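You operate a simulated robot arm through the tools that you are given. There is no shell and no other tool. Be economical: measure what you need, move in short steps, check, and stop when the job is done.

You run a simulated two-armed robot. Do the job below in one go: nothing can be reset, and whatever is moved stays where it is left.

Task
Put the 44 size sign from the wide ledge on the slatted rack and the 41 size sign on the blue order card. Stack the 90 reel from the side table on top of the 75 reel. The order is free.

The check looks at the end state, three seconds after you hand in, the way a careful person would. Anything else that was tipped, shoved, dropped, spilled or broken makes it a failure.

Robot
Two 7-joint arms with fingered hands on one trunk, on a base that drives. Base frame: it is fixed to the floor where the robot stands at the start and does not move with it; the origin is under the middle of the robot, x ahead of it, y to its left, z up; the surface under the hand at the start is at about z = 75. Lengths are in cm, angles in rad, forces in N, time in s.
The left shoulder is at the start at [6.8, 18.5, 116.4], the right one opposite. With the tool pointing down near the work surface each hand reaches from about 10 to 82 cm from the robot's upright axis, wherever it stands, measured 20 degrees to its own side. Places, roughly: reel [-125, 25, 75]; slatted rack (24x38 cm) [176, -130, 76]. Payload 4 kg a hand.
The tool frame of a hand sits at the grasp point between the pads (the TCP): z along the fingers, y along the line on which they close. The tips reach 2.6 cm beyond it. The gripper opens to 13.2 cm. The gripper's body begins 7.3 cm behind the TCP. The gripper is a hand of 3 fingers: y runs from the thumb to the fingers, the wrist lies at [0, 0, -22.4] in the tool frame.
Orientation is told as [roll, pitch, yaw] about the base's x, y, z axes, in that order, counted from this pose: with the fingers straight down and closing along the base's y, the tool's x points along the base's -x, its y along +y and its z along -z.

Tools
- The arms move only by the tool servo_tool. It takes "left_targets", "right_targets" or both (then of equal length, played together; a hand with none holds still); each is a list of rows, each an object (a shift or turn left out is 0) with "travel": the shift along the base's x, y, z in cm, a list of three; "dr": the turn, a rotation vector about the base's x, y, z in rad, a list of three. In form: [{"travel": [tx, ty, tz], "dr": [rx, ry, rz]}, ...]. A call has 1 to 20 rows; each row shifts and turns the commanded pose from where the row before left it. A row lasts 0.2 s, in which the tool goes at most 5 cm and 0.15 rad; a call with a longer step from one row to the next is refused whole. Where a pose cannot be reached the arm comes as near as it can. A force on the tool above 40 N (or 10 N above the force at the start of the call, whichever is more), or a blocked arm, ends the call early, and 0.2 s more pass. In this call time passes only in rows, and 0.2 s behind the last. It gives the time, the measured TCP pose, the force on the tool (base axes), the opening and the grip force at its end, in the units of the frame above (readings bear some noise), with the torque about the TCP (base axes, N m) and any sound that the robot's microphone picked up.
- Cameras (640 x 400 px; columns grow to the right, rows downward): "scene" is now at [15.95, -3.5, 138.34]; the picture's right is [-0.49, -0.87, 0.09], its down [-0.68, 0.31, -0.67] and it looks along [0.55, -0.38, -0.74] (base axes); focal length 270 px, centre (320, 200). "left" rides on the left gripper at [-6.2, 0.3, -9.2] in its tool frame; the picture's right is [-0.05, -1.00, 0.00], its down [0.83, -0.04, -0.56] and it looks along [0.55, -0.03, 0.83] (tool axes); focal length 230 px, centre (320, 200). "right" rides on the right gripper at [6.2, 0.3, -9.2] in its tool frame; the picture's right is [-0.05, 1.00, 0.00], its down [-0.83, -0.04, -0.55] and it looks along [-0.55, -0.03, 0.83] (tool axes); focal length 230 px, centre (320, 200). There is no depth. A picture from a camera that has moved, and an enlarged one, comes with that camera's place and axes in the base frame and with its lens. The place of the scene camera against the robot may be out by one fixed shift of up to 1.8 cm in any direction.
- get_image(camera): a new picture of that camera. The clock stands still meanwhile.
- move_column(by): slides the trunk up (or, below 0, down) by that many cm; the arms and the scene camera ride with it, the base frame stays. It gives what a move gives, with no picture.
- base_move(legs): drives the robot by 1 to 6 legs, each [ahead, left, turn to the left] in cm, cm and rad, along the robot's own axes; the way and the turn of a leg run together, so that a leg with both is an arc; at most 150 cm and 3.142 rad a leg. The arms and the cameras ride along, it lands a little off, and it stops where it bumps. It gives what a move gives.
- curl_fingers(finger1, finger2, thumb_bend, hand): sets how far each is bent, from 0 (flat) to 100 (curled in); at 30 the hand is open as for a grip, at 70 the pads meet at the TCP. One left out holds its place. A second passes; each finger stops where it meets its share of the squeeze, and holds until it gets a number again. It is the only way to open and close the hand. It gives what a move gives, with no picture; readings hold the bend of each and the force on the fingers (four entries, about 0 where the hand has none), thumb and palm.
- aim_head(pan, tilt): turns the head with the scene camera to pan (to the left, within 1.501 rad either way) and tilt (down, from -0.506 to 1.204), counted from straight ahead of the robot. It gives what a move gives.
- zoom(camera, box): a new picture of the part [left, top, right, bottom] of that camera's present view, enlarged. The clock stands still meanwhile.
- job_done(): hands the job in; it is judged then, once.

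Go step by step. Nothing tells you exact positions but the pictures and the camera data: compare them with the known pose of the tool, close in by small moves and look again before you grip or let go. The budget is 165 turns and 122 pictures, counting those below and the enlarged ones. Unless the task says otherwise, let go and move clear before handing in, and close with one line.

The tools are called after "Emit:" as name(argument=value, ...) on one line, values as JSON. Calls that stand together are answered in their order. servo_tool: Moves the arms, as the interface text tells. Its arguments: {"type":"object","properties":{"left_targets":{"type":"array"},"right_targets":{"type":"array"}},"required":[]} The other tools are called the same way: move_column (by) slides the trunk up or down; curl_fingers (finger1, finger2, thumb_bend, hand) moves the fingers one by one; base_move (legs) drives the base; aim_head (pan, tilt) turns the head that bears the scene camera; get_image (camera) takes a picture; zoom (camera, box) takes an enlarged picture of a part of a camera's view; job_done () hands the job in.

At the start:

```text
t: 0.0
left_ee_pos: [55.75, 9.05, 100.76]
left_ee_rot: [0.002, -0.001, 0.0]
left_force: [0.0, -0.9, 0.4]
left_torque: [-0.02, 0.01, 0.04]
left_width: 13.22
left_gripper_force: 0.0
left_shape: jaw
left_bend: [30.0, 30.0, 30.0]
left_finger forces: [0.0, 0.1, 0.0, 0.0, 0.0, 0.0]
right_ee_pos: [47.47, -48.06, 110.16]
right_ee_rot: [0.0, 0.0, 0.0]
right_force: [-0.2, -0.5, -0.5]
right_torque: [0.02, 0.0, 0.0]
right_width: 13.19
right_gripper_force: 0.1
right_shape: jaw
right_bend: [30.0, 30.0, 30.0]
right_finger forces: [0.0, 0.1, 0.0, 0.0, 0.0, 0.0]
trunk travel left (down, up): [-20.0, 26.2]
robot x, y, heading: [-0.14, 0.29, -0.002]
head pan, tilt: [-0.517, 0.686]
```

scene: 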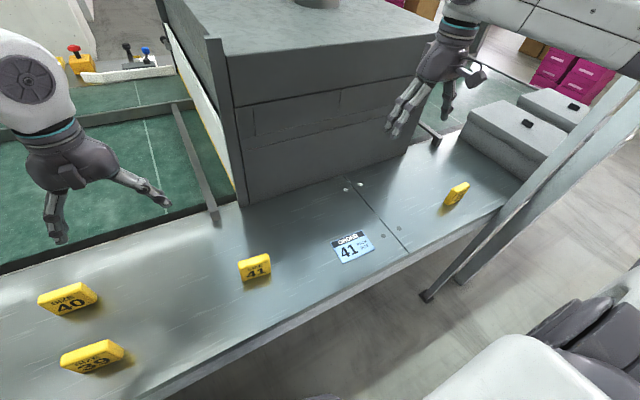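
right: 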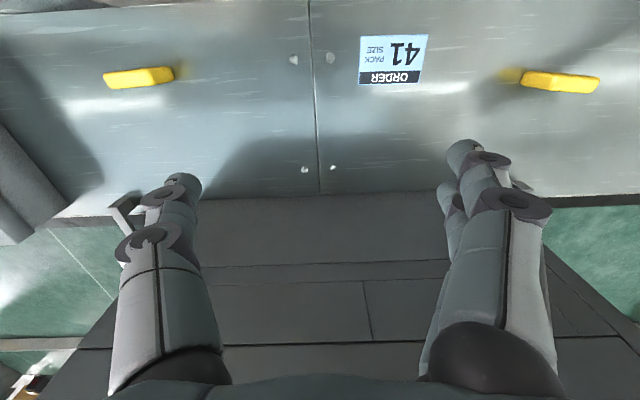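
left: 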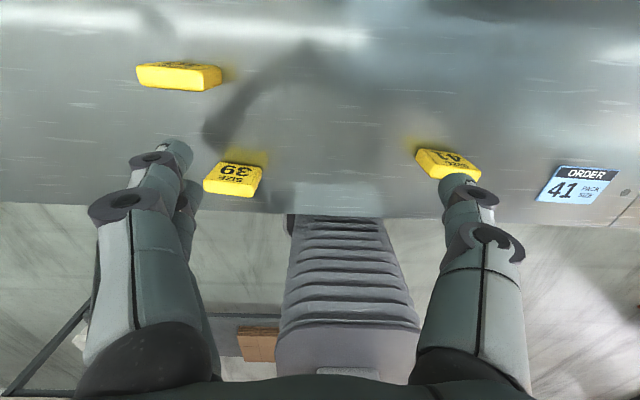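

I see a ledge in front with signs 40, 39, 41 and one unreadable sign on the right, with the blue 41 card between them. I'll zoom in on that sign and look around.

Emit:
zoom(camera="scene", box=[400, 150, 520, 225])

Emit:
zoom(camera="scene", box=[220, 220, 400, 332])

Emit:
aim_head(pan=-0.75, tilt=0.3)

```text
5.33 times, centred on (460, 188) of scene
camera zoom: at [15.95, -3.5, 138.34], right [-0.49, -0.87, 0.09], down [-0.68, 0.31, -0.67], along [0.55, -0.38, -0.74], focal length 1439 px, centre (-427, 267)
```

zoom: 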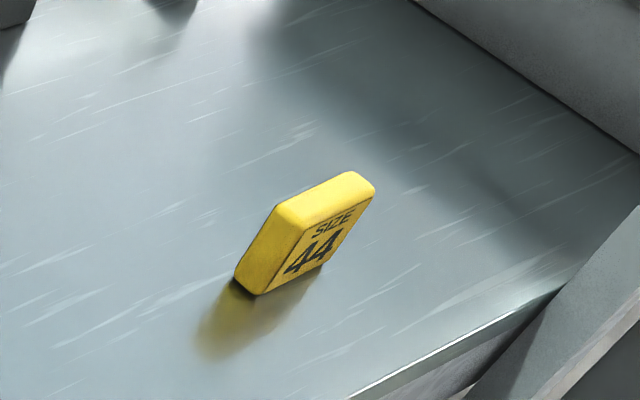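

```text
3.56 times, centred on (310, 276) of scene
camera zoom: at [15.95, -3.5, 138.34], right [-0.49, -0.87, 0.09], down [-0.68, 0.31, -0.67], along [0.55, -0.38, -0.74], focal length 959 px, centre (356, -70)
```

zoom: 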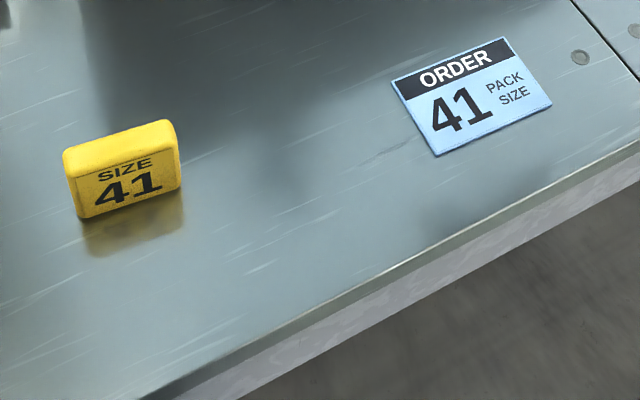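

```text
t: 0.9
left_ee_pos: [55.7, 9.08, 100.61]
left_ee_rot: [0.001, -0.001, -0.002]
left_force: [-0.5, -0.2, -0.6]
left_torque: [0.01, 0.02, -0.01]
left_width: 13.22
left_gripper_force: 0.0
left_shape: jaw
left_bend: [30.0, 30.0, 30.0]
left_finger forces: [0.0, 0.0, 0.0, 0.0, 0.1, 0.0]
right_ee_pos: [47.59, -48.18, 110.24]
right_ee_rot: [-0.001, 0.001, -0.001]
right_force: [1.2, -0.5, -0.2]
right_torque: [-0.02, -0.03, 0.01]
right_width: 13.21
right_gripper_force: 0.1
right_shape: jaw
right_bend: [30.0, 30.0, 30.0]
right_finger forces: [0.0, 0.0, 0.0, 0.1, 0.1, 0.1]
trunk travel left (down, up): [-20.0, 26.2]
robot x, y, heading: [-0.29, -0.16, -0.0]
head pan, tilt: [-0.75, 0.3]
```

The unread sign is the 44, standing upright at about [45, -79, 75]. The 41 is at about [49, -10], and the card at about [44, -36]. I'll look toward the rack next.

Emit:
get_image(camera="scene")

Emit:
aim_head(pan=-1.5, tilt=0.4)

Emit:
get_image(camera="scene")

Emit:
aim_head(pan=1.5, tilt=0.4)

Emit:
get_image(camera="scene")

```text
116 pictures are left
camera scene: at [15.97, -5.64, 141.87], right [-0.67, -0.73, 0.12], down [-0.38, 0.2, -0.9], along [0.64, -0.65, -0.41], focal length 270 px, centre (320, 200)
```

scene: 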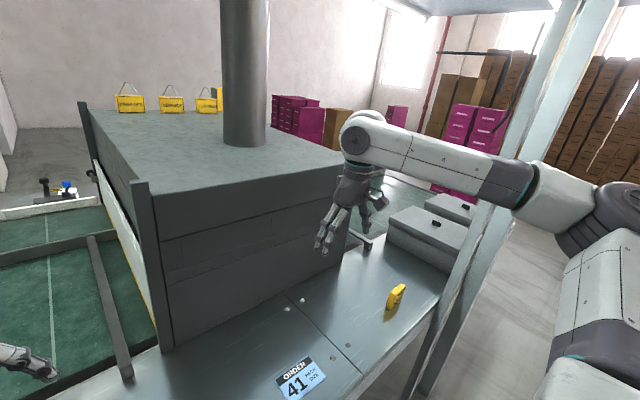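

```text
t: 2.0
left_ee_pos: [55.73, 9.01, 100.68]
left_ee_rot: [0.0, -0.001, 0.0]
left_force: [0.8, 0.7, -1.3]
left_torque: [0.02, -0.05, -0.01]
left_width: 13.18
left_gripper_force: 0.1
left_shape: jaw
left_bend: [30.0, 30.0, 30.0]
left_finger forces: [0.1, 0.1, 0.0, 0.0, 0.0, 0.1]
right_ee_pos: [47.57, -48.21, 110.19]
right_ee_rot: [0.0, 0.0, 0.0]
right_force: [-0.1, -0.7, 0.8]
right_torque: [0.01, -0.01, -0.02]
right_width: 13.18
right_gripper_force: 0.1
right_shape: jaw
right_bend: [30.0, 30.0, 30.0]
right_finger forces: [0.0, 0.1, 0.0, 0.0, 0.1, 0.0]
trunk travel left (down, up): [-20.0, 26.2]
robot x, y, heading: [-0.03, 0.29, -0.004]
head pan, tilt: [-1.499, 0.4]
```

```text
115 pictures are left
camera scene: at [9.74, -8.51, 142.05], right [-0.98, -0.07, 0.17], down [-0.19, 0.39, -0.9], along [0.0, -0.92, -0.39], focal length 270 px, centre (320, 200)
```

scene: 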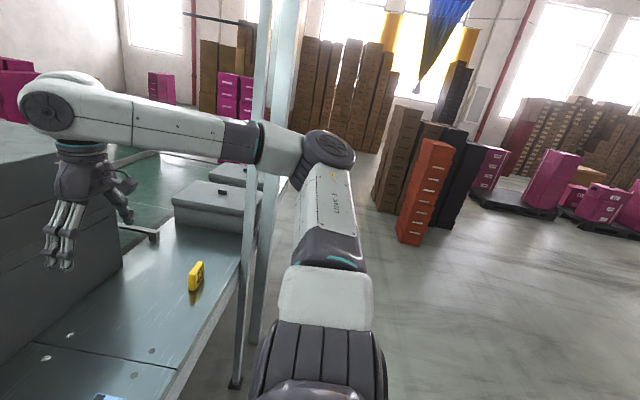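

```text
t: 4.6
left_ee_pos: [55.69, 9.08, 100.72]
left_ee_rot: [0.0, -0.001, 0.002]
left_force: [0.4, 0.9, -0.5]
left_torque: [-0.01, 0.02, 0.0]
left_width: 13.17
left_gripper_force: 0.1
left_shape: jaw
left_bend: [30.0, 30.0, 30.0]
left_finger forces: [0.0, 0.1, 0.0, 0.1, 0.0, 0.1]
right_ee_pos: [47.61, -48.22, 110.11]
right_ee_rot: [0.0, 0.0, 0.0]
right_force: [-0.1, -0.2, 0.4]
right_torque: [0.01, -0.02, -0.01]
right_width: 13.2
right_gripper_force: 0.1
right_shape: jaw
right_bend: [30.0, 30.0, 30.0]
right_finger forces: [0.0, 0.0, 0.0, 0.0, 0.1, 0.0]
trunk travel left (down, up): [-20.0, 26.2]
robot x, y, heading: [0.03, -0.32, 0.001]
head pan, tilt: [1.499, 0.4]
```

```text
114 pictures are left
camera scene: at [9.74, 9.97, 142.05], right [0.98, -0.07, -0.17], down [-0.19, -0.39, -0.9], along [0.0, 0.92, -0.39], focal length 270 px, centre (320, 200)
```

scene: 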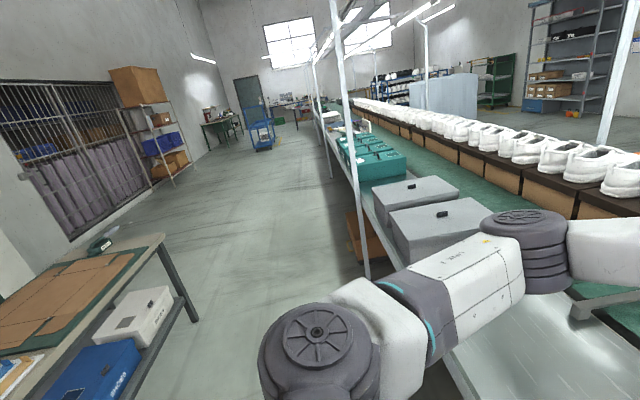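

The rack lies behind the big machine, so I'll drive around for it later. First I'll do the 41 with the right hand: clear the left hand away, turn the right hand about 82° and hover over the sign.

Emit:
servo_tool(left_targets=[{"travel": [-1, 2, 1]}, {"travel": [-1, 2, 1]}, {"travel": [-1, 2, 1]}, {"travel": [-1, 2, 1]}, {"travel": [-1, 2, 1]}, {"travel": [-1, 2, 1]}, {"travel": [-1, 2, 1]}, {"travel": [-1, 2, 1]}, {"travel": [0, 0, 0]}, {"travel": [0, 0, 0]}, {"travel": [0, 0, 0]}, {"travel": [0, 0, 0]}], right_targets=[{"travel": [0, 0, 0], "dr": [0, 0, 0.143]}, {"travel": [0, 0, 0], "dr": [0, 0, 0.143]}, {"travel": [0, 4, -1], "dr": [0, 0, 0.143]}, {"travel": [0, 4, -2], "dr": [0, 0, 0.143]}, {"travel": [0, 4, -2], "dr": [0, 0, 0.143]}, {"travel": [0, 4, -2], "dr": [0, 0, 0.143]}, {"travel": [0, 4, -2], "dr": [0, 0, 0.143]}, {"travel": [0, 4, -2], "dr": [0, 0, 0.143]}, {"travel": [0, 4, -2], "dr": [0, 0, 0.143]}, {"travel": [0, 4, -2], "dr": [0, 0, 0.143]}, {"travel": [1, 4, -2]}, {"travel": [0, 2.5, 0]}])

Emit:
get_image(camera="right")

```text
t: 7.2
left_ee_pos: [47.8, 25.19, 108.44]
left_ee_rot: [0.0, 0.0, 0.002]
left_force: [0.4, 0.2, 0.3]
left_torque: [0.02, 0.02, -0.03]
left_width: 13.19
left_gripper_force: 0.1
left_shape: jaw
left_bend: [30.0, 30.0, 30.0]
left_finger forces: [0.0, 0.0, 0.0, 0.0, 0.1, 0.0]
right_ee_pos: [48.64, -9.68, 93.11]
right_ee_rot: [0.002, -0.001, 1.429]
right_force: [-0.2, 0.0, 0.7]
right_torque: [-0.03, 0.03, 0.0]
right_width: 13.19
right_gripper_force: 0.1
right_shape: jaw
right_bend: [30.0, 30.0, 30.0]
right_finger forces: [0.1, 0.0, 0.1, 0.1, 0.1, 0.0]
trunk travel left (down, up): [-20.0, 26.2]
robot x, y, heading: [0.08, 0.17, 0.007]
head pan, tilt: [1.499, 0.4]
```

```text
113 pictures are left
camera right: at [47.63, -15.71, 102.34], right [-0.98, 0.19, 0.0], down [0.16, 0.82, 0.56], along [0.11, 0.55, -0.83], focal length 230 px, centre (320, 200)
```

right: 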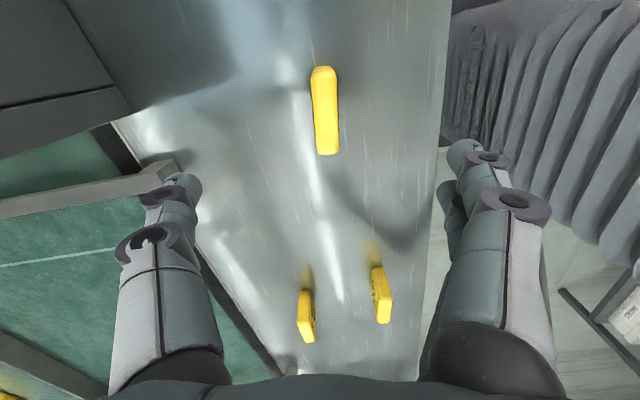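

The 41 sign's top is centred at about [48.2, -10.0] and lines up with the hand. I'll descend partway and check.

Emit:
servo_tool(right_targets=[{"travel": [-0.4, -0.3, -2]}, {"travel": [0, 0, -3]}, {"travel": [0, 0, -3]}, {"travel": [0, 0, -2]}, {"travel": [0, 0, 0]}])

Emit:
get_image(camera="right")

```text
t: 8.4
left_ee_pos: [47.73, 25.25, 108.33]
left_ee_rot: [0.0, -0.002, -0.001]
left_force: [-0.6, 0.3, 0.1]
left_torque: [-0.01, 0.03, -0.01]
left_width: 13.18
left_gripper_force: 0.1
left_shape: jaw
left_bend: [30.0, 30.0, 30.0]
left_finger forces: [0.0, 0.0, 0.1, 0.1, 0.0, 0.0]
right_ee_pos: [48.29, -10.05, 82.99]
right_ee_rot: [0.0, 0.0, 1.431]
right_force: [-0.3, -0.2, -0.1]
right_torque: [0.0, -0.02, -0.02]
right_width: 13.17
right_gripper_force: 0.1
right_shape: jaw
right_bend: [30.0, 30.0, 30.0]
right_finger forces: [0.1, 0.1, 0.0, 0.1, 0.1, 0.0]
trunk travel left (down, up): [-20.0, 26.2]
robot x, y, heading: [0.31, -0.12, -0.001]
head pan, tilt: [1.499, 0.4]
```

```text
112 pictures are left
camera right: at [47.29, -16.22, 92.23], right [-0.98, 0.19, 0.0], down [0.16, 0.82, 0.56], along [0.11, 0.54, -0.83], focal length 230 px, centre (320, 200)
```

right: 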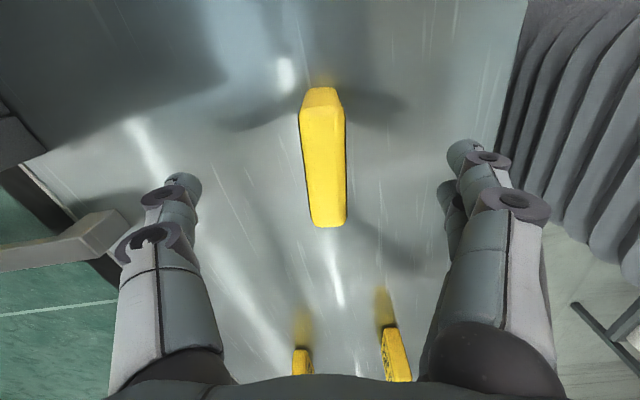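

Well centred. I'll descend to z of about 78.5 and close.

Emit:
servo_tool(right_targets=[{"travel": [0, -0.3, -2.5]}, {"travel": [0, 0, -2]}, {"travel": [0, 0, 0]}])

Emit:
curl_fingers(hand="right", finger1=68, finger2=68, thumb_bend=68)

Emit:
get_image(camera="right")

```text
t: 9.2
left_ee_pos: [47.75, 25.26, 108.46]
left_ee_rot: [0.001, 0.0, 0.0]
left_force: [-0.1, 1.0, -0.7]
left_torque: [-0.02, 0.01, 0.0]
left_width: 13.2
left_gripper_force: 0.0
left_shape: jaw
left_bend: [30.0, 30.0, 30.0]
left_finger forces: [0.1, 0.0, 0.1, 0.1, 0.0, 0.1]
right_ee_pos: [47.65, -11.43, 79.27]
right_ee_rot: [0.001, 0.001, 1.428]
right_force: [-0.6, -0.3, -0.4]
right_torque: [0.01, -0.01, 0.01]
right_width: 13.2
right_gripper_force: 0.0
right_shape: jaw
right_bend: [30.0, 30.0, 30.0]
right_finger forces: [0.0, 0.0, 0.0, 0.0, 0.0, 0.0]
right hand out of reach, approached as far as the arm can: row 1, 2
trunk travel left (down, up): [-20.0, 26.2]
robot x, y, heading: [-0.36, -0.1, 0.003]
head pan, tilt: [1.499, 0.4]
```

```text
t: 10.2
left_ee_pos: [47.78, 25.16, 108.46]
left_ee_rot: [-0.001, 0.0, 0.0]
left_force: [0.0, 0.5, -0.1]
left_torque: [0.01, -0.01, -0.01]
left_width: 13.19
left_gripper_force: 0.1
left_shape: jaw
left_bend: [30.0, 30.0, 30.0]
left_finger forces: [0.0, 0.0, 0.0, 0.0, 0.0, 0.0]
right_ee_pos: [47.78, -11.59, 79.31]
right_ee_rot: [0.0, 0.0, 1.431]
right_force: [-0.9, -0.5, 0.5]
right_torque: [0.0, -0.01, -0.01]
right_width: 2.21
right_gripper_force: 5.8
right_shape: fingers
right_bend: [65.0, 64.0, 66.0]
right_finger forces: [2.4, 2.7, 0.0, 0.1, 5.2, 0.0]
trunk travel left (down, up): [-20.0, 26.2]
robot x, y, heading: [0.01, 0.08, -0.001]
head pan, tilt: [1.499, 0.4]
```

```text
111 pictures are left
camera right: at [46.65, -17.63, 88.52], right [-0.98, 0.19, 0.0], down [0.16, 0.82, 0.56], along [0.11, 0.55, -0.83], focal length 230 px, centre (320, 200)
```

right: 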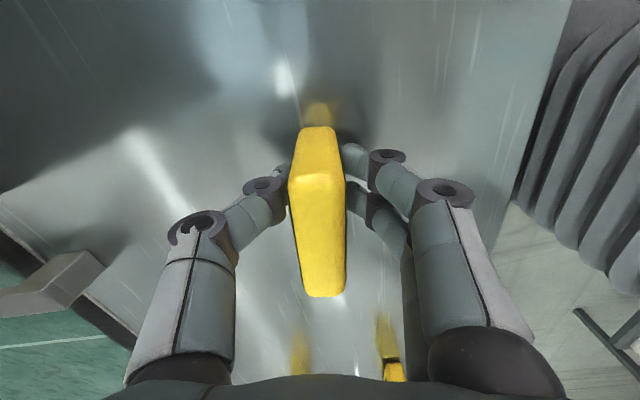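

The sign is gripped across its faces (2.2 cm). I'll lift it and carry it above the card, which I take to be at about [43.6, -36.2] and aligned with the base axes.

Emit:
servo_tool(right_targets=[{"travel": [0, 0, 2]}, {"travel": [0, 0, 3]}, {"travel": [0, 0, 3]}, {"travel": [-0.5, -3, 0]}, {"travel": [-0.5, -3, 0]}, {"travel": [-0.5, -3, 0], "dr": [0, 0, 0.05]}, {"travel": [-0.5, -3, 0], "dr": [0, 0, 0.055]}, {"travel": [-0.5, -3, 0]}, {"travel": [-0.5, -3, 0]}, {"travel": [-0.5, -3, 0]}, {"travel": [-0.6, -3, 0]}, {"travel": [0, -1.8, 0]}, {"travel": [0, 0, 0]}])

Emit:
get_image(camera="right")

```text
t: 13.0
left_ee_pos: [47.71, 25.19, 108.47]
left_ee_rot: [0.001, -0.002, -0.001]
left_force: [0.0, -0.1, -0.2]
left_torque: [0.0, 0.01, 0.05]
left_width: 13.17
left_gripper_force: 0.0
left_shape: jaw
left_bend: [30.0, 30.0, 30.0]
left_finger forces: [0.0, 0.1, 0.1, 0.1, 0.0, 0.0]
right_ee_pos: [43.53, -37.27, 87.22]
right_ee_rot: [0.0, 0.001, 1.534]
right_force: [-0.2, -0.5, -1.5]
right_torque: [0.01, 0.03, -0.03]
right_width: 2.18
right_gripper_force: 4.9
right_shape: fingers
right_bend: [65.0, 64.0, 66.0]
right_finger forces: [2.5, 2.4, 0.1, 0.1, 5.0, 0.1]
trunk travel left (down, up): [-20.0, 26.2]
robot x, y, heading: [-0.42, -0.23, -0.002]
head pan, tilt: [1.499, 0.4]
```

```text
110 pictures are left
camera right: at [43.17, -43.67, 96.42], right [-1.0, 0.09, 0.0], down [0.07, 0.83, 0.55], along [0.05, 0.55, -0.83], focal length 230 px, centre (320, 200)
```

right: 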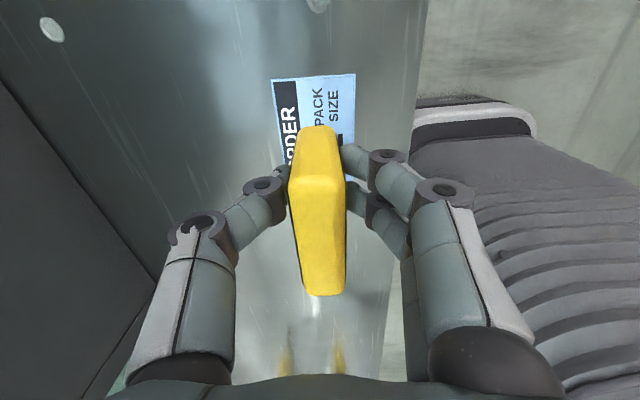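

The held sign is nearly centred over the card: sign at about [43.75, -36.0], card at [44.0, -36.3]. I'll lower it.

Emit:
servo_tool(right_targets=[{"travel": [0.2, -0.3, -2]}, {"travel": [0, 0, -2]}, {"travel": [0, 0, -2]}, {"travel": [0, 0, -1]}, {"travel": [0, 0, -0.4]}, {"travel": [0, 0, 0]}])

```text
t: 14.4
left_ee_pos: [47.86, 25.05, 108.46]
left_ee_rot: [0.0, 0.001, 0.0]
left_force: [0.3, 0.0, -0.5]
left_torque: [-0.01, -0.01, 0.02]
left_width: 13.19
left_gripper_force: 0.0
left_shape: jaw
left_bend: [30.0, 30.0, 30.0]
left_finger forces: [0.1, 0.1, 0.0, 0.0, 0.0, 0.0]
right_ee_pos: [43.71, -37.65, 79.81]
right_ee_rot: [-0.002, 0.001, 1.534]
right_force: [-0.1, 0.3, -0.9]
right_torque: [-0.01, 0.01, 0.03]
right_width: 2.19
right_gripper_force: 5.4
right_shape: fingers
right_bend: [65.0, 64.0, 66.0]
right_finger forces: [2.5, 2.4, 0.1, 0.0, 5.1, 0.0]
trunk travel left (down, up): [-20.0, 26.2]
robot x, y, heading: [0.24, -0.36, -0.004]
head pan, tilt: [1.499, 0.4]
```

Emit:
servo_tool(right_targets=[{"travel": [0, 0, -0.2]}, {"travel": [0, 0, -0.2]}, {"travel": [0, 0, 0]}])

Emit:
get_image(camera="right")

```text
t: 15.2
left_ee_pos: [47.78, 25.14, 108.45]
left_ee_rot: [0.0, 0.001, 0.0]
left_force: [-0.1, -0.4, -0.1]
left_torque: [0.0, -0.02, 0.01]
left_width: 13.17
left_gripper_force: 0.1
left_shape: jaw
left_bend: [30.0, 30.0, 30.0]
left_finger forces: [0.1, 0.1, 0.0, 0.0, 0.0, 0.0]
right_ee_pos: [43.7, -37.74, 79.56]
right_ee_rot: [0.0, 0.0, 1.535]
right_force: [0.0, -0.2, 0.6]
right_torque: [0.0, 0.01, 0.01]
right_width: 2.19
right_gripper_force: 4.6
right_shape: fingers
right_bend: [65.0, 65.0, 66.0]
right_finger forces: [2.4, 2.7, 0.0, 0.1, 5.3, 0.0]
trunk travel left (down, up): [-20.0, 26.2]
robot x, y, heading: [0.06, 0.0, -0.001]
head pan, tilt: [1.499, 0.4]
```

```text
109 pictures are left
camera right: at [43.32, -44.0, 88.77], right [-1.0, 0.09, 0.0], down [0.07, 0.83, 0.56], along [0.05, 0.55, -0.83], focal length 230 px, centre (320, 200)
```

right: 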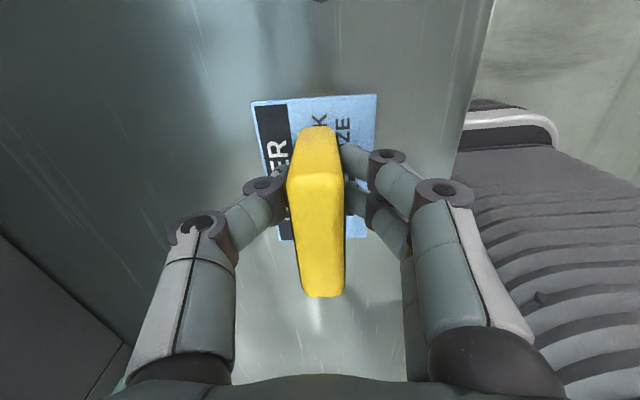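

It is nearly in contact. I'll lower a little more to feel it.

Emit:
servo_tool(right_targets=[{"travel": [0, 0, -0.15]}, {"travel": [0, 0, -0.15]}, {"travel": [0, 0, 0]}])

```text
t: 16.0
left_ee_pos: [47.68, 25.24, 108.41]
left_ee_rot: [-0.001, -0.002, 0.001]
left_force: [0.1, 0.3, -0.6]
left_torque: [-0.03, 0.03, 0.02]
left_width: 13.21
left_gripper_force: 0.1
left_shape: jaw
left_bend: [30.0, 30.0, 30.0]
left_finger forces: [0.0, 0.0, 0.1, 0.0, 0.1, 0.0]
right_ee_pos: [43.81, -37.7, 79.41]
right_ee_rot: [-0.001, 0.001, 1.534]
right_force: [-1.2, -0.1, 11.1]
right_torque: [-0.04, 0.02, -0.03]
right_width: 2.12
right_gripper_force: 7.0
right_shape: fingers
right_bend: [66.0, 66.0, 66.0]
right_finger forces: [3.7, 3.7, 0.1, 0.0, 7.0, 0.0]
trunk travel left (down, up): [-20.0, 26.2]
robot x, y, heading: [-0.16, 0.05, 0.005]
head pan, tilt: [1.499, 0.4]
```

Contact, at 11 N. I'll release and rise straight up.

Emit:
servo_tool(right_targets=[{"travel": [0, 0, 0.2]}, {"travel": [0, 0, 0]}])

Emit:
curl_fingers(hand="right", finger1=30, finger2=30, thumb_bend=30)

Emit:
servo_tool(right_targets=[{"travel": [0, 0, 2]}, {"travel": [0, 0, 3]}, {"travel": [0, 0, 4]}, {"travel": [0, 0, 4]}, {"travel": [0, 0, 4]}, {"travel": [0, 0, 0]}])

Emit:
get_image(camera="right")

```text
t: 16.6
left_ee_pos: [47.8, 25.21, 108.43]
left_ee_rot: [0.001, 0.001, -0.001]
left_force: [-0.6, -0.6, -0.7]
left_torque: [0.0, 0.0, -0.01]
left_width: 13.19
left_gripper_force: 0.1
left_shape: jaw
left_bend: [30.0, 30.0, 30.0]
left_finger forces: [0.0, 0.0, 0.0, 0.0, 0.0, 0.0]
right_ee_pos: [43.61, -37.59, 79.4]
right_ee_rot: [0.002, -0.002, 1.533]
right_force: [1.8, -0.1, 2.8]
right_torque: [0.03, -0.04, -0.02]
right_width: 2.15
right_gripper_force: 5.4
right_shape: fingers
right_bend: [65.0, 65.0, 66.0]
right_finger forces: [2.6, 2.6, 0.0, 0.1, 6.4, 0.0]
trunk travel left (down, up): [-20.0, 26.2]
robot x, y, heading: [0.1, 0.07, 0.0]
head pan, tilt: [1.499, 0.4]
```

```text
t: 17.6
left_ee_pos: [47.73, 25.19, 108.49]
left_ee_rot: [0.001, 0.0, 0.0]
left_force: [0.3, 0.4, 0.0]
left_torque: [0.03, 0.0, 0.01]
left_width: 13.17
left_gripper_force: 0.1
left_shape: jaw
left_bend: [30.0, 30.0, 30.0]
left_finger forces: [0.0, 0.1, 0.0, 0.1, 0.1, 0.0]
right_ee_pos: [43.54, -37.83, 79.49]
right_ee_rot: [-0.001, 0.0, 1.534]
right_force: [0.4, -0.4, -0.5]
right_torque: [-0.03, 0.01, 0.02]
right_width: 13.39
right_gripper_force: 0.1
right_shape: fingers
right_bend: [30.0, 30.0, 30.0]
right_finger forces: [0.0, 0.1, 0.0, 0.0, 0.0, 0.0]
trunk travel left (down, up): [-20.0, 26.2]
robot x, y, heading: [0.27, -0.12, -0.003]
head pan, tilt: [1.499, 0.4]
```

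```text
t: 19.0
left_ee_pos: [47.75, 25.16, 108.56]
left_ee_rot: [-0.002, 0.001, 0.0]
left_force: [-0.5, 0.1, -0.6]
left_torque: [-0.02, -0.03, -0.02]
left_width: 13.16
left_gripper_force: 0.1
left_shape: jaw
left_bend: [30.0, 30.0, 30.0]
left_finger forces: [0.0, 0.0, 0.0, 0.0, 0.0, 0.0]
right_ee_pos: [43.84, -37.65, 96.4]
right_ee_rot: [0.004, -0.001, 1.535]
right_force: [-0.4, 0.2, 0.0]
right_torque: [0.0, -0.03, 0.0]
right_width: 13.42
right_gripper_force: 0.0
right_shape: fingers
right_bend: [30.0, 30.0, 30.0]
right_finger forces: [0.1, 0.0, 0.1, 0.1, 0.0, 0.1]
trunk travel left (down, up): [-20.0, 26.2]
robot x, y, heading: [-0.31, 0.02, 0.002]
head pan, tilt: [1.499, 0.4]
```

```text
108 pictures are left
camera right: at [43.43, -43.92, 105.69], right [-1.0, 0.09, 0.0], down [0.07, 0.83, 0.56], along [0.05, 0.55, -0.83], focal length 230 px, centre (320, 200)
```

right: 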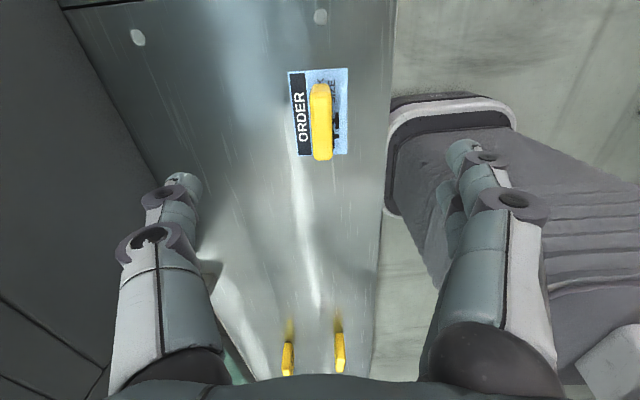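

The 41 stands on the card. Now for the 44 at about [45, -80]: I'll check the posts to the right before shifting the base.

Emit:
aim_head(pan=-1.1, tilt=0.65)

Emit:
get_image(camera="scene")

```text
t: 21.3
left_ee_pos: [47.84, 25.18, 108.54]
left_ee_rot: [0.001, -0.001, 0.0]
left_force: [0.2, -0.1, 0.3]
left_torque: [-0.01, -0.03, -0.03]
left_width: 13.19
left_gripper_force: 0.1
left_shape: jaw
left_bend: [30.0, 30.0, 30.0]
left_finger forces: [0.0, 0.0, 0.0, 0.0, 0.1, 0.0]
right_ee_pos: [43.87, -37.62, 96.42]
right_ee_rot: [-0.001, -0.001, 1.534]
right_force: [0.0, -0.1, 0.0]
right_torque: [0.0, 0.02, 0.01]
right_width: 13.42
right_gripper_force: 0.0
right_shape: fingers
right_bend: [30.0, 30.0, 30.0]
right_finger forces: [0.0, 0.0, 0.1, 0.0, 0.1, 0.0]
trunk travel left (down, up): [-20.0, 26.2]
robot x, y, heading: [-0.14, -0.15, -0.0]
head pan, tilt: [-1.1, 0.649]
```

```text
107 pictures are left
camera scene: at [12.57, -6.99, 139.26], right [-0.88, -0.45, 0.16], down [-0.41, 0.54, -0.74], along [0.25, -0.71, -0.66], focal length 270 px, centre (320, 200)
```

scene: 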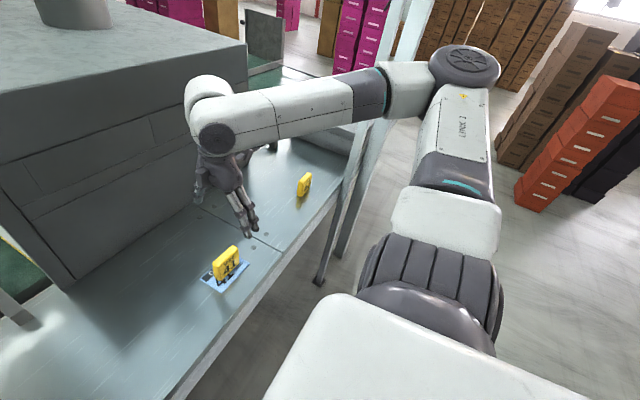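

The posts stand near x≈32, y≈-92 and -113. I'll shift the base right by about 28 cm, which keeps the elbow clear, and reach out from there.

Emit:
base_move(legs=[[0, -28, 0]])

Emit:
get_image(camera="right")

Emit:
get_image(camera="scene")

```text
t: 23.3
left_ee_pos: [47.71, -3.61, 108.53]
left_ee_rot: [-0.001, 0.0, 0.004]
left_force: [0.3, 0.6, -0.5]
left_torque: [-0.03, 0.0, -0.01]
left_width: 13.18
left_gripper_force: 0.0
left_shape: jaw
left_bend: [30.0, 30.0, 30.0]
left_finger forces: [0.1, 0.0, 0.0, 0.0, 0.0, 0.1]
right_ee_pos: [43.93, -66.53, 96.47]
right_ee_rot: [0.001, -0.001, 1.537]
right_force: [-0.3, 0.6, -0.8]
right_torque: [-0.01, 0.02, 0.02]
right_width: 13.41
right_gripper_force: 0.2
right_shape: fingers
right_bend: [30.0, 30.0, 30.0]
right_finger forces: [0.2, 0.0, 0.1, 0.1, 0.0, 0.0]
trunk travel left (down, up): [-20.0, 26.2]
robot x, y, heading: [-0.06, -28.93, 0.004]
head pan, tilt: [-1.1, 0.649]
```

```text
106 pictures are left
camera right: at [43.6, -72.74, 105.67], right [-1.0, 0.09, 0.0], down [0.07, 0.83, 0.55], along [0.05, 0.55, -0.83], focal length 230 px, centre (320, 200)
```

right: 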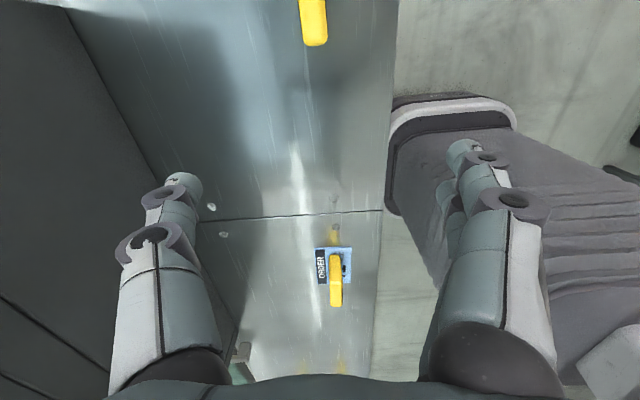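

```text
105 pictures are left
camera scene: at [12.63, -35.93, 139.26], right [-0.88, -0.46, 0.16], down [-0.41, 0.54, -0.74], along [0.25, -0.71, -0.66], focal length 270 px, centre (320, 200)
```

scene: 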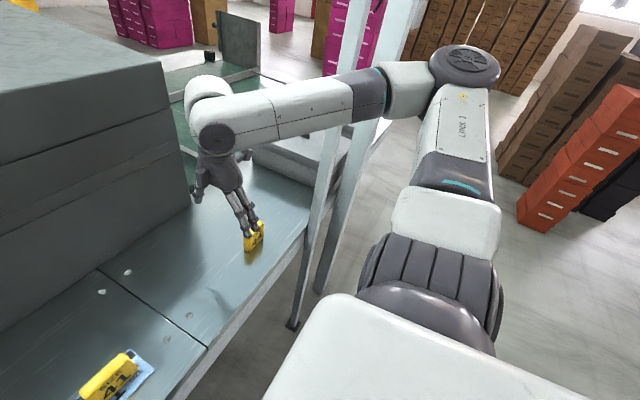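

The 44 is just ahead of the hand, centred at about y = -76.5. I'll move over it.

Emit:
servo_tool(right_targets=[{"travel": [0, -3, 0]}, {"travel": [0, -3, 0]}, {"travel": [0, -3, -1]}, {"travel": [0, -1, -2]}, {"travel": [0, 0, -2]}, {"travel": [0, 0, 0]}])

Emit:
get_image(camera="right")

Emit:
get_image(camera="scene")

```text
t: 24.7
left_ee_pos: [47.8, -3.55, 108.43]
left_ee_rot: [-0.001, 0.001, 0.005]
left_force: [0.3, -0.5, -0.5]
left_torque: [0.01, 0.0, -0.02]
left_width: 13.21
left_gripper_force: 0.1
left_shape: jaw
left_bend: [30.0, 30.0, 30.0]
left_finger forces: [0.0, 0.0, 0.0, 0.0, 0.1, 0.0]
right_ee_pos: [43.98, -76.51, 91.61]
right_ee_rot: [-0.001, 0.0, 1.538]
right_force: [-0.3, 0.0, -0.6]
right_torque: [-0.02, -0.02, 0.01]
right_width: 13.41
right_gripper_force: 0.0
right_shape: fingers
right_bend: [30.0, 30.0, 30.0]
right_finger forces: [0.0, 0.0, 0.1, 0.0, 0.0, 0.1]
trunk travel left (down, up): [-20.0, 26.2]
robot x, y, heading: [-0.34, -28.77, 0.005]
head pan, tilt: [-1.1, 0.649]
```

```text
104 pictures are left
camera right: at [43.59, -82.71, 100.77], right [-1.0, 0.08, 0.0], down [0.07, 0.83, 0.55], along [0.05, 0.55, -0.83], focal length 230 px, centre (320, 200)
```

right: 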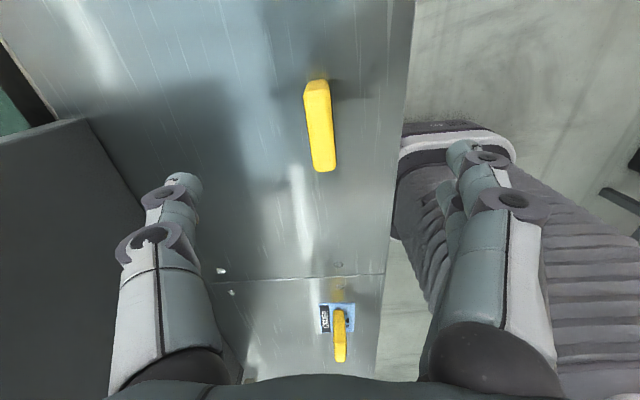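

```text
103 pictures are left
camera scene: at [12.6, -35.91, 139.26], right [-0.88, -0.46, 0.16], down [-0.41, 0.54, -0.74], along [0.25, -0.71, -0.66], focal length 270 px, centre (320, 200)
```

scene: 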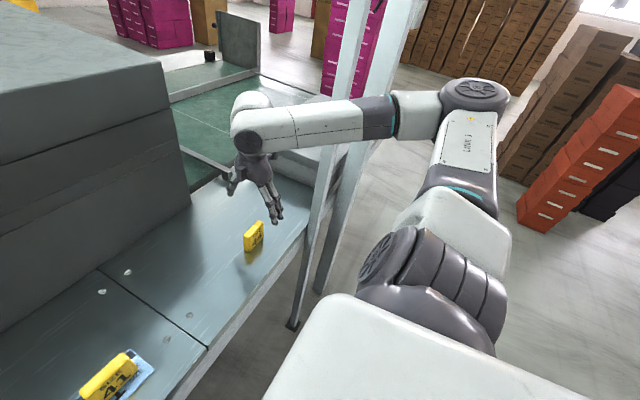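

The 44 is centred at about [44.05, -76.75] and aligned. I'll descend.

Emit:
servo_tool(right_targets=[{"travel": [0.1, -0.2, -3], "dr": [0, 0, 0.03]}, {"travel": [0, 0, -3]}, {"travel": [0, 0, -3]}, {"travel": [0, 0, -2]}, {"travel": [0, 0, -1.5]}, {"travel": [0, 0, 0]}])

Emit:
get_image(camera="right")

```text
t: 26.1
left_ee_pos: [47.81, -3.7, 108.46]
left_ee_rot: [0.0, 0.0, 0.006]
left_force: [0.0, 0.1, -0.6]
left_torque: [0.0, -0.03, -0.01]
left_width: 13.23
left_gripper_force: 0.1
left_shape: jaw
left_bend: [30.0, 30.0, 30.0]
left_finger forces: [0.0, 0.0, 0.0, 0.1, 0.1, 0.1]
right_ee_pos: [43.94, -76.51, 78.9]
right_ee_rot: [-0.001, 0.0, 1.565]
right_force: [-0.6, -0.3, -1.2]
right_torque: [0.01, -0.01, 0.0]
right_width: 13.4
right_gripper_force: 0.1
right_shape: fingers
right_bend: [30.0, 30.0, 30.0]
right_finger forces: [0.0, 0.0, 0.0, 0.0, 0.0, 0.0]
trunk travel left (down, up): [-20.0, 26.2]
robot x, y, heading: [0.3, -28.9, 0.005]
head pan, tilt: [-1.1, 0.649]
```

```text
102 pictures are left
camera right: at [43.71, -82.8, 88.13], right [-1.0, 0.05, 0.0], down [0.05, 0.83, 0.55], along [0.03, 0.55, -0.83], focal length 230 px, centre (320, 200)
```

right: 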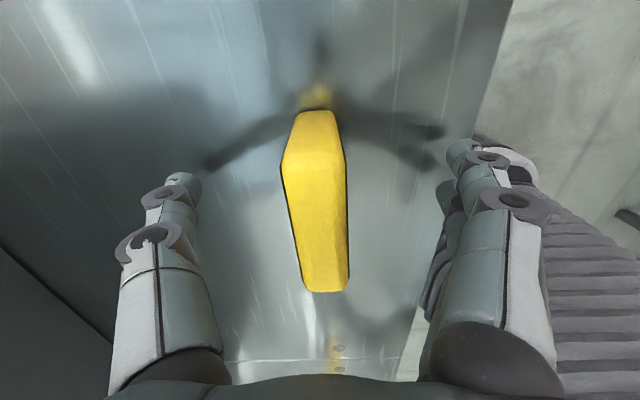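

Centred; closing.

Emit:
curl_fingers(hand="right", finger1=72, finger2=72, thumb_bend=72)

Emit:
servo_tool(right_targets=[{"travel": [0, 0, 2]}, {"travel": [0, 0, 3]}, {"travel": [0, 0, 4]}, {"travel": [0, 0, 4]}, {"travel": [0, 0, 0]}])

Emit:
get_image(camera="right")

```text
t: 27.1
left_ee_pos: [47.82, -3.59, 108.44]
left_ee_rot: [0.0, 0.001, 0.005]
left_force: [0.0, -0.1, 0.8]
left_torque: [0.0, -0.03, 0.02]
left_width: 13.19
left_gripper_force: 0.1
left_shape: jaw
left_bend: [30.0, 30.0, 30.0]
left_finger forces: [0.0, 0.0, 0.0, 0.0, 0.0, 0.0]
right_ee_pos: [43.95, -76.46, 78.97]
right_ee_rot: [0.0, 0.0, 1.567]
right_force: [0.8, 0.2, -0.1]
right_torque: [0.0, -0.02, 0.0]
right_width: 2.07
right_gripper_force: 11.9
right_shape: fingers
right_bend: [68.0, 68.0, 67.0]
right_finger forces: [5.8, 6.0, 0.1, 0.0, 11.9, 0.0]
trunk travel left (down, up): [-20.0, 26.2]
robot x, y, heading: [0.0, -29.07, 0.004]
head pan, tilt: [-1.1, 0.649]
```

```text
t: 28.3
left_ee_pos: [47.87, -3.66, 108.42]
left_ee_rot: [-0.001, 0.001, 0.005]
left_force: [-0.3, -0.6, 0.6]
left_torque: [0.0, 0.01, -0.04]
left_width: 13.19
left_gripper_force: 0.1
left_shape: jaw
left_bend: [30.0, 30.0, 30.0]
left_finger forces: [0.0, 0.0, 0.0, 0.0, 0.0, 0.0]
right_ee_pos: [43.9, -76.54, 91.97]
right_ee_rot: [-0.001, 0.0, 1.566]
right_force: [0.4, 0.5, -1.0]
right_torque: [0.03, 0.03, 0.0]
right_width: 2.07
right_gripper_force: 12.2
right_shape: fingers
right_bend: [68.0, 68.0, 67.0]
right_finger forces: [5.7, 5.9, 0.1, 0.1, 11.7, 0.1]
trunk travel left (down, up): [-20.0, 26.2]
robot x, y, heading: [-0.13, -29.0, 0.002]
head pan, tilt: [-1.1, 0.649]
```

```text
101 pictures are left
camera right: at [43.75, -82.94, 101.17], right [-1.0, 0.05, 0.0], down [0.05, 0.83, 0.56], along [0.03, 0.55, -0.83], focal length 230 px, centre (320, 200)
```

right: 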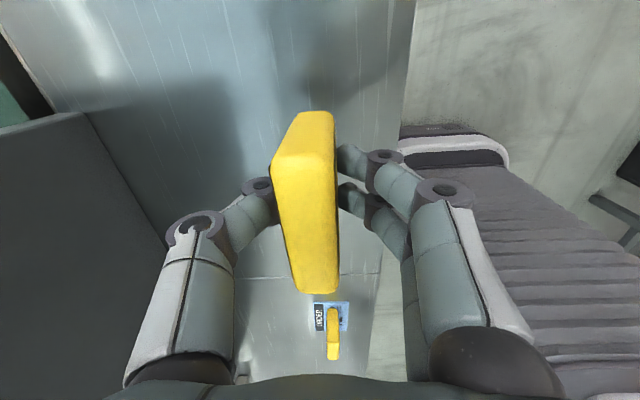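

The 44 is held, leaning slightly in the grip. I'll back off from the ledge and survey the route to the rack.

Emit:
base_move(legs=[[-40, 0, 0]])

Emit:
aim_head(pan=-0.9, tilt=0.35)

Emit:
get_image(camera="scene")

```text
t: 30.8
left_ee_pos: [8.34, -3.45, 108.38]
left_ee_rot: [-0.001, 0.0, 0.014]
left_force: [0.2, 1.0, -0.2]
left_torque: [-0.02, 0.0, 0.02]
left_width: 13.18
left_gripper_force: 0.1
left_shape: jaw
left_bend: [30.0, 30.0, 30.0]
left_finger forces: [0.0, 0.0, 0.0, 0.0, 0.0, 0.0]
right_ee_pos: [5.17, -76.49, 91.98]
right_ee_rot: [-0.001, 0.0, 1.577]
right_force: [-0.5, -0.4, -0.9]
right_torque: [-0.01, -0.04, 0.01]
right_width: 2.08
right_gripper_force: 11.8
right_shape: fingers
right_bend: [68.0, 68.0, 67.0]
right_finger forces: [5.7, 5.9, 0.0, 0.0, 11.7, 0.0]
trunk travel left (down, up): [-20.0, 26.2]
robot x, y, heading: [-39.66, -29.13, 0.012]
head pan, tilt: [-1.1, 0.649]
```

```text
t: 31.6
left_ee_pos: [8.33, -3.5, 108.4]
left_ee_rot: [0.0, 0.001, 0.015]
left_force: [-0.8, -0.8, 0.3]
left_torque: [0.01, 0.0, 0.0]
left_width: 13.21
left_gripper_force: 0.2
left_shape: jaw
left_bend: [30.0, 30.0, 30.0]
left_finger forces: [0.0, 0.1, 0.0, 0.1, 0.0, 0.1]
right_ee_pos: [5.13, -76.41, 91.99]
right_ee_rot: [0.0, 0.001, 1.579]
right_force: [0.0, -0.5, -1.3]
right_torque: [-0.03, 0.01, 0.02]
right_width: 2.04
right_gripper_force: 11.8
right_shape: fingers
right_bend: [68.0, 68.0, 67.0]
right_finger forces: [5.8, 5.9, 0.0, 0.0, 11.7, 0.0]
trunk travel left (down, up): [-20.0, 26.2]
robot x, y, heading: [-39.15, -29.14, 0.013]
head pan, tilt: [-0.901, 0.351]
```

```text
100 pictures are left
camera scene: at [-24.23, -35.65, 141.59], right [-0.76, -0.63, 0.14], down [-0.38, 0.27, -0.89], along [0.52, -0.73, -0.44], focal length 270 px, centre (320, 200)
```

scene: 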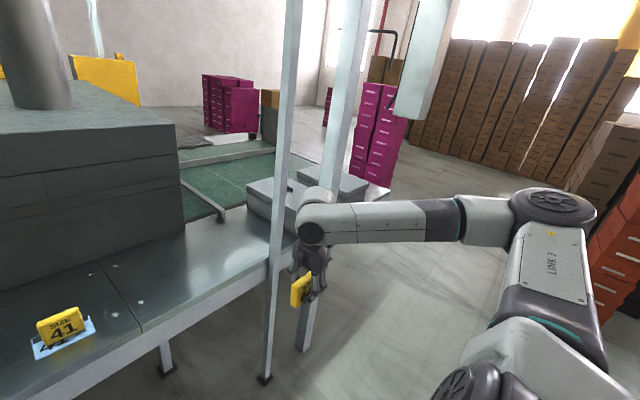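

The line seems to run to about y≈-190 to -220 at this end. I'll tuck the arms and drive right to see round it.

Emit:
servo_tool(left_targets=[{"travel": [-1, 0, 0]}, {"travel": [-1, 0, 0]}, {"travel": [-1, 0, 0]}, {"travel": [-1, 0, 0]}, {"travel": [-1, 0, 0]}, {"travel": [-1, 0, 0]}], right_targets=[{"travel": [-1, 3, 2]}, {"travel": [-1, 3, 2]}, {"travel": [-1, 3, 2]}, {"travel": [-1, 3, 2]}, {"travel": [-1, 3, 2]}, {"travel": [-1, 3, 2]}])

Emit:
base_move(legs=[[0, -120, 0]])

Emit:
aim_head(pan=-0.6, tilt=0.35)

Emit:
get_image(camera="scene")

```text
t: 33.0
left_ee_pos: [2.15, -3.37, 108.52]
left_ee_rot: [-0.002, -0.001, 0.013]
left_force: [0.5, 0.8, -0.7]
left_torque: [0.02, 0.0, 0.04]
left_width: 13.19
left_gripper_force: 0.2
left_shape: jaw
left_bend: [30.0, 30.0, 30.0]
left_finger forces: [0.0, 0.0, 0.1, 0.0, 0.0, 0.0]
right_ee_pos: [0.45, -61.86, 101.77]
right_ee_rot: [0.004, -0.001, 1.582]
right_force: [-0.5, 0.2, -1.8]
right_torque: [-0.03, 0.03, -0.02]
right_width: 2.06
right_gripper_force: 11.8
right_shape: fingers
right_bend: [69.0, 68.0, 67.0]
right_finger forces: [5.6, 5.9, 0.0, 0.1, 11.4, 0.0]
right hand out of reach, approached as far as the arm can: row 5, 6
trunk travel left (down, up): [-20.0, 26.2]
robot x, y, heading: [-39.2, -29.15, 0.008]
head pan, tilt: [-0.901, 0.351]
```

```text
t: 39.1
left_ee_pos: [3.92, -124.38, 108.6]
left_ee_rot: [0.001, -0.001, 0.012]
left_force: [0.3, -0.8, -1.1]
left_torque: [0.0, 0.02, -0.04]
left_width: 13.19
left_gripper_force: 0.1
left_shape: jaw
left_bend: [30.0, 30.0, 30.0]
left_finger forces: [0.0, 0.0, 0.1, 0.0, 0.0, 0.1]
right_ee_pos: [2.03, -182.89, 101.53]
right_ee_rot: [0.002, 0.0, 1.582]
right_force: [-0.1, -0.2, -1.0]
right_torque: [0.0, 0.0, -0.04]
right_width: 2.08
right_gripper_force: 11.9
right_shape: fingers
right_bend: [69.0, 68.0, 67.0]
right_finger forces: [5.6, 5.8, 0.0, 0.1, 11.4, 0.0]
trunk travel left (down, up): [-20.0, 26.2]
robot x, y, heading: [-37.93, -150.36, 0.017]
head pan, tilt: [-0.901, 0.351]
```

```text
t: 39.9
left_ee_pos: [3.68, -124.25, 108.48]
left_ee_rot: [0.0, 0.001, 0.013]
left_force: [0.3, -0.9, 0.7]
left_torque: [-0.01, 0.01, 0.01]
left_width: 13.22
left_gripper_force: 0.0
left_shape: jaw
left_bend: [30.0, 30.0, 30.0]
left_finger forces: [0.0, 0.0, 0.1, 0.1, 0.1, 0.0]
right_ee_pos: [2.09, -182.86, 101.57]
right_ee_rot: [0.001, 0.001, 1.585]
right_force: [0.5, 0.4, -1.2]
right_torque: [-0.01, -0.03, 0.02]
right_width: 2.05
right_gripper_force: 11.0
right_shape: fingers
right_bend: [69.0, 68.0, 67.0]
right_finger forces: [5.6, 5.8, 0.0, 0.1, 11.4, 0.0]
trunk travel left (down, up): [-20.0, 26.2]
robot x, y, heading: [-37.44, -150.08, 0.014]
head pan, tilt: [-0.6, 0.351]
```

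```text
99 pictures are left
camera scene: at [-20.88, -154.46, 141.27], right [-0.55, -0.83, 0.1], down [-0.45, 0.19, -0.88], along [0.71, -0.52, -0.47], focal length 270 px, centre (320, 200)
```

scene: 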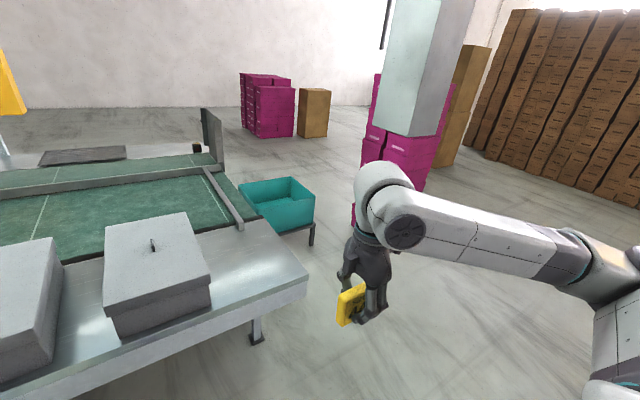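

I can see the line's end, a teal bin, a hanging column near [60, -257] and, at upper left, what may be the rack. I'll zoom in and look further right.

Emit:
zoom(camera="scene", box=[0, 60, 320, 260])

Emit:
aim_head(pan=-0.9, tilt=0.2)

Emit:
get_image(camera="scene")

Emit:
aim_head(pan=-0.3, tilt=0.3)

Emit:
get_image(camera="scene")

```text
2.00 times, centred on (160, 160) of scene
camera zoom: at [-20.88, -154.46, 141.27], right [-0.55, -0.83, 0.1], down [-0.45, 0.19, -0.88], along [0.71, -0.52, -0.47], focal length 540 px, centre (640, 280)
```

zoom: 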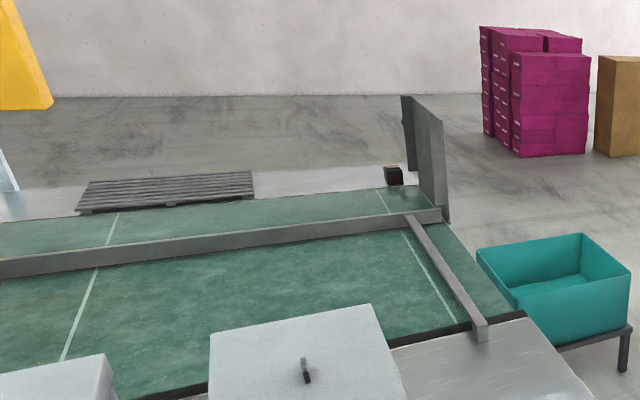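

```text
t: 40.7
left_ee_pos: [3.75, -124.28, 108.47]
left_ee_rot: [0.0, 0.0, 0.013]
left_force: [-0.2, 0.4, -0.2]
left_torque: [-0.02, 0.0, 0.0]
left_width: 13.21
left_gripper_force: 0.0
left_shape: jaw
left_bend: [30.0, 30.0, 30.0]
left_finger forces: [0.0, 0.0, 0.1, 0.0, 0.1, 0.0]
right_ee_pos: [2.1, -182.93, 101.62]
right_ee_rot: [0.003, 0.0, 1.585]
right_force: [0.0, 0.1, -1.3]
right_torque: [0.01, 0.04, -0.01]
right_width: 2.08
right_gripper_force: 11.6
right_shape: fingers
right_bend: [69.0, 68.0, 67.0]
right_finger forces: [5.6, 5.8, 0.0, 0.0, 11.3, 0.1]
trunk travel left (down, up): [-20.0, 26.2]
robot x, y, heading: [-37.57, -150.19, 0.019]
head pan, tilt: [-0.901, 0.201]
```

```text
97 pictures are left
camera scene: at [-22.46, -156.52, 142.97], right [-0.76, -0.63, 0.14], down [-0.3, 0.15, -0.94], along [0.57, -0.76, -0.3], focal length 270 px, centre (320, 200)
```

scene: 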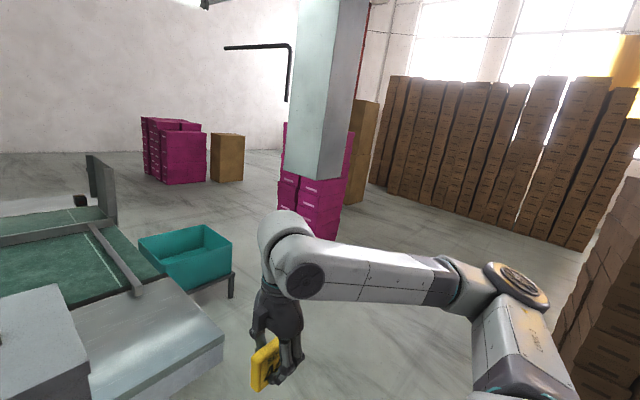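

```text
t: 41.7
left_ee_pos: [3.79, -124.39, 108.51]
left_ee_rot: [0.001, 0.0, 0.013]
left_force: [0.1, 0.5, 0.4]
left_torque: [0.01, 0.02, -0.01]
left_width: 13.21
left_gripper_force: 0.1
left_shape: jaw
left_bend: [30.0, 30.0, 30.0]
left_finger forces: [0.0, 0.0, 0.1, 0.1, 0.0, 0.1]
right_ee_pos: [2.08, -182.9, 101.58]
right_ee_rot: [0.0, 0.0, 1.585]
right_force: [0.9, -0.2, -1.2]
right_torque: [-0.01, -0.01, 0.01]
right_width: 2.05
right_gripper_force: 10.8
right_shape: fingers
right_bend: [69.0, 68.0, 67.0]
right_finger forces: [5.6, 5.9, 0.0, 0.0, 11.4, 0.0]
trunk travel left (down, up): [-20.0, 26.2]
robot x, y, heading: [-37.37, -150.4, 0.009]
head pan, tilt: [-0.3, 0.3]
```

```text
96 pictures are left
camera scene: at [-19.6, -151.95, 141.51], right [-0.28, -0.96, 0.05], down [-0.45, 0.08, -0.89], along [0.85, -0.27, -0.45], focal length 270 px, centre (320, 200)
```

scene: 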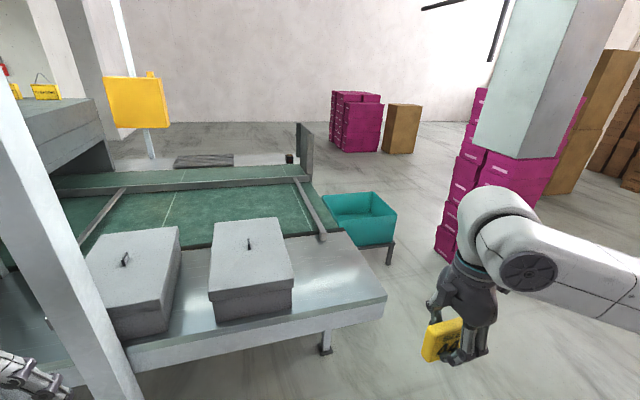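

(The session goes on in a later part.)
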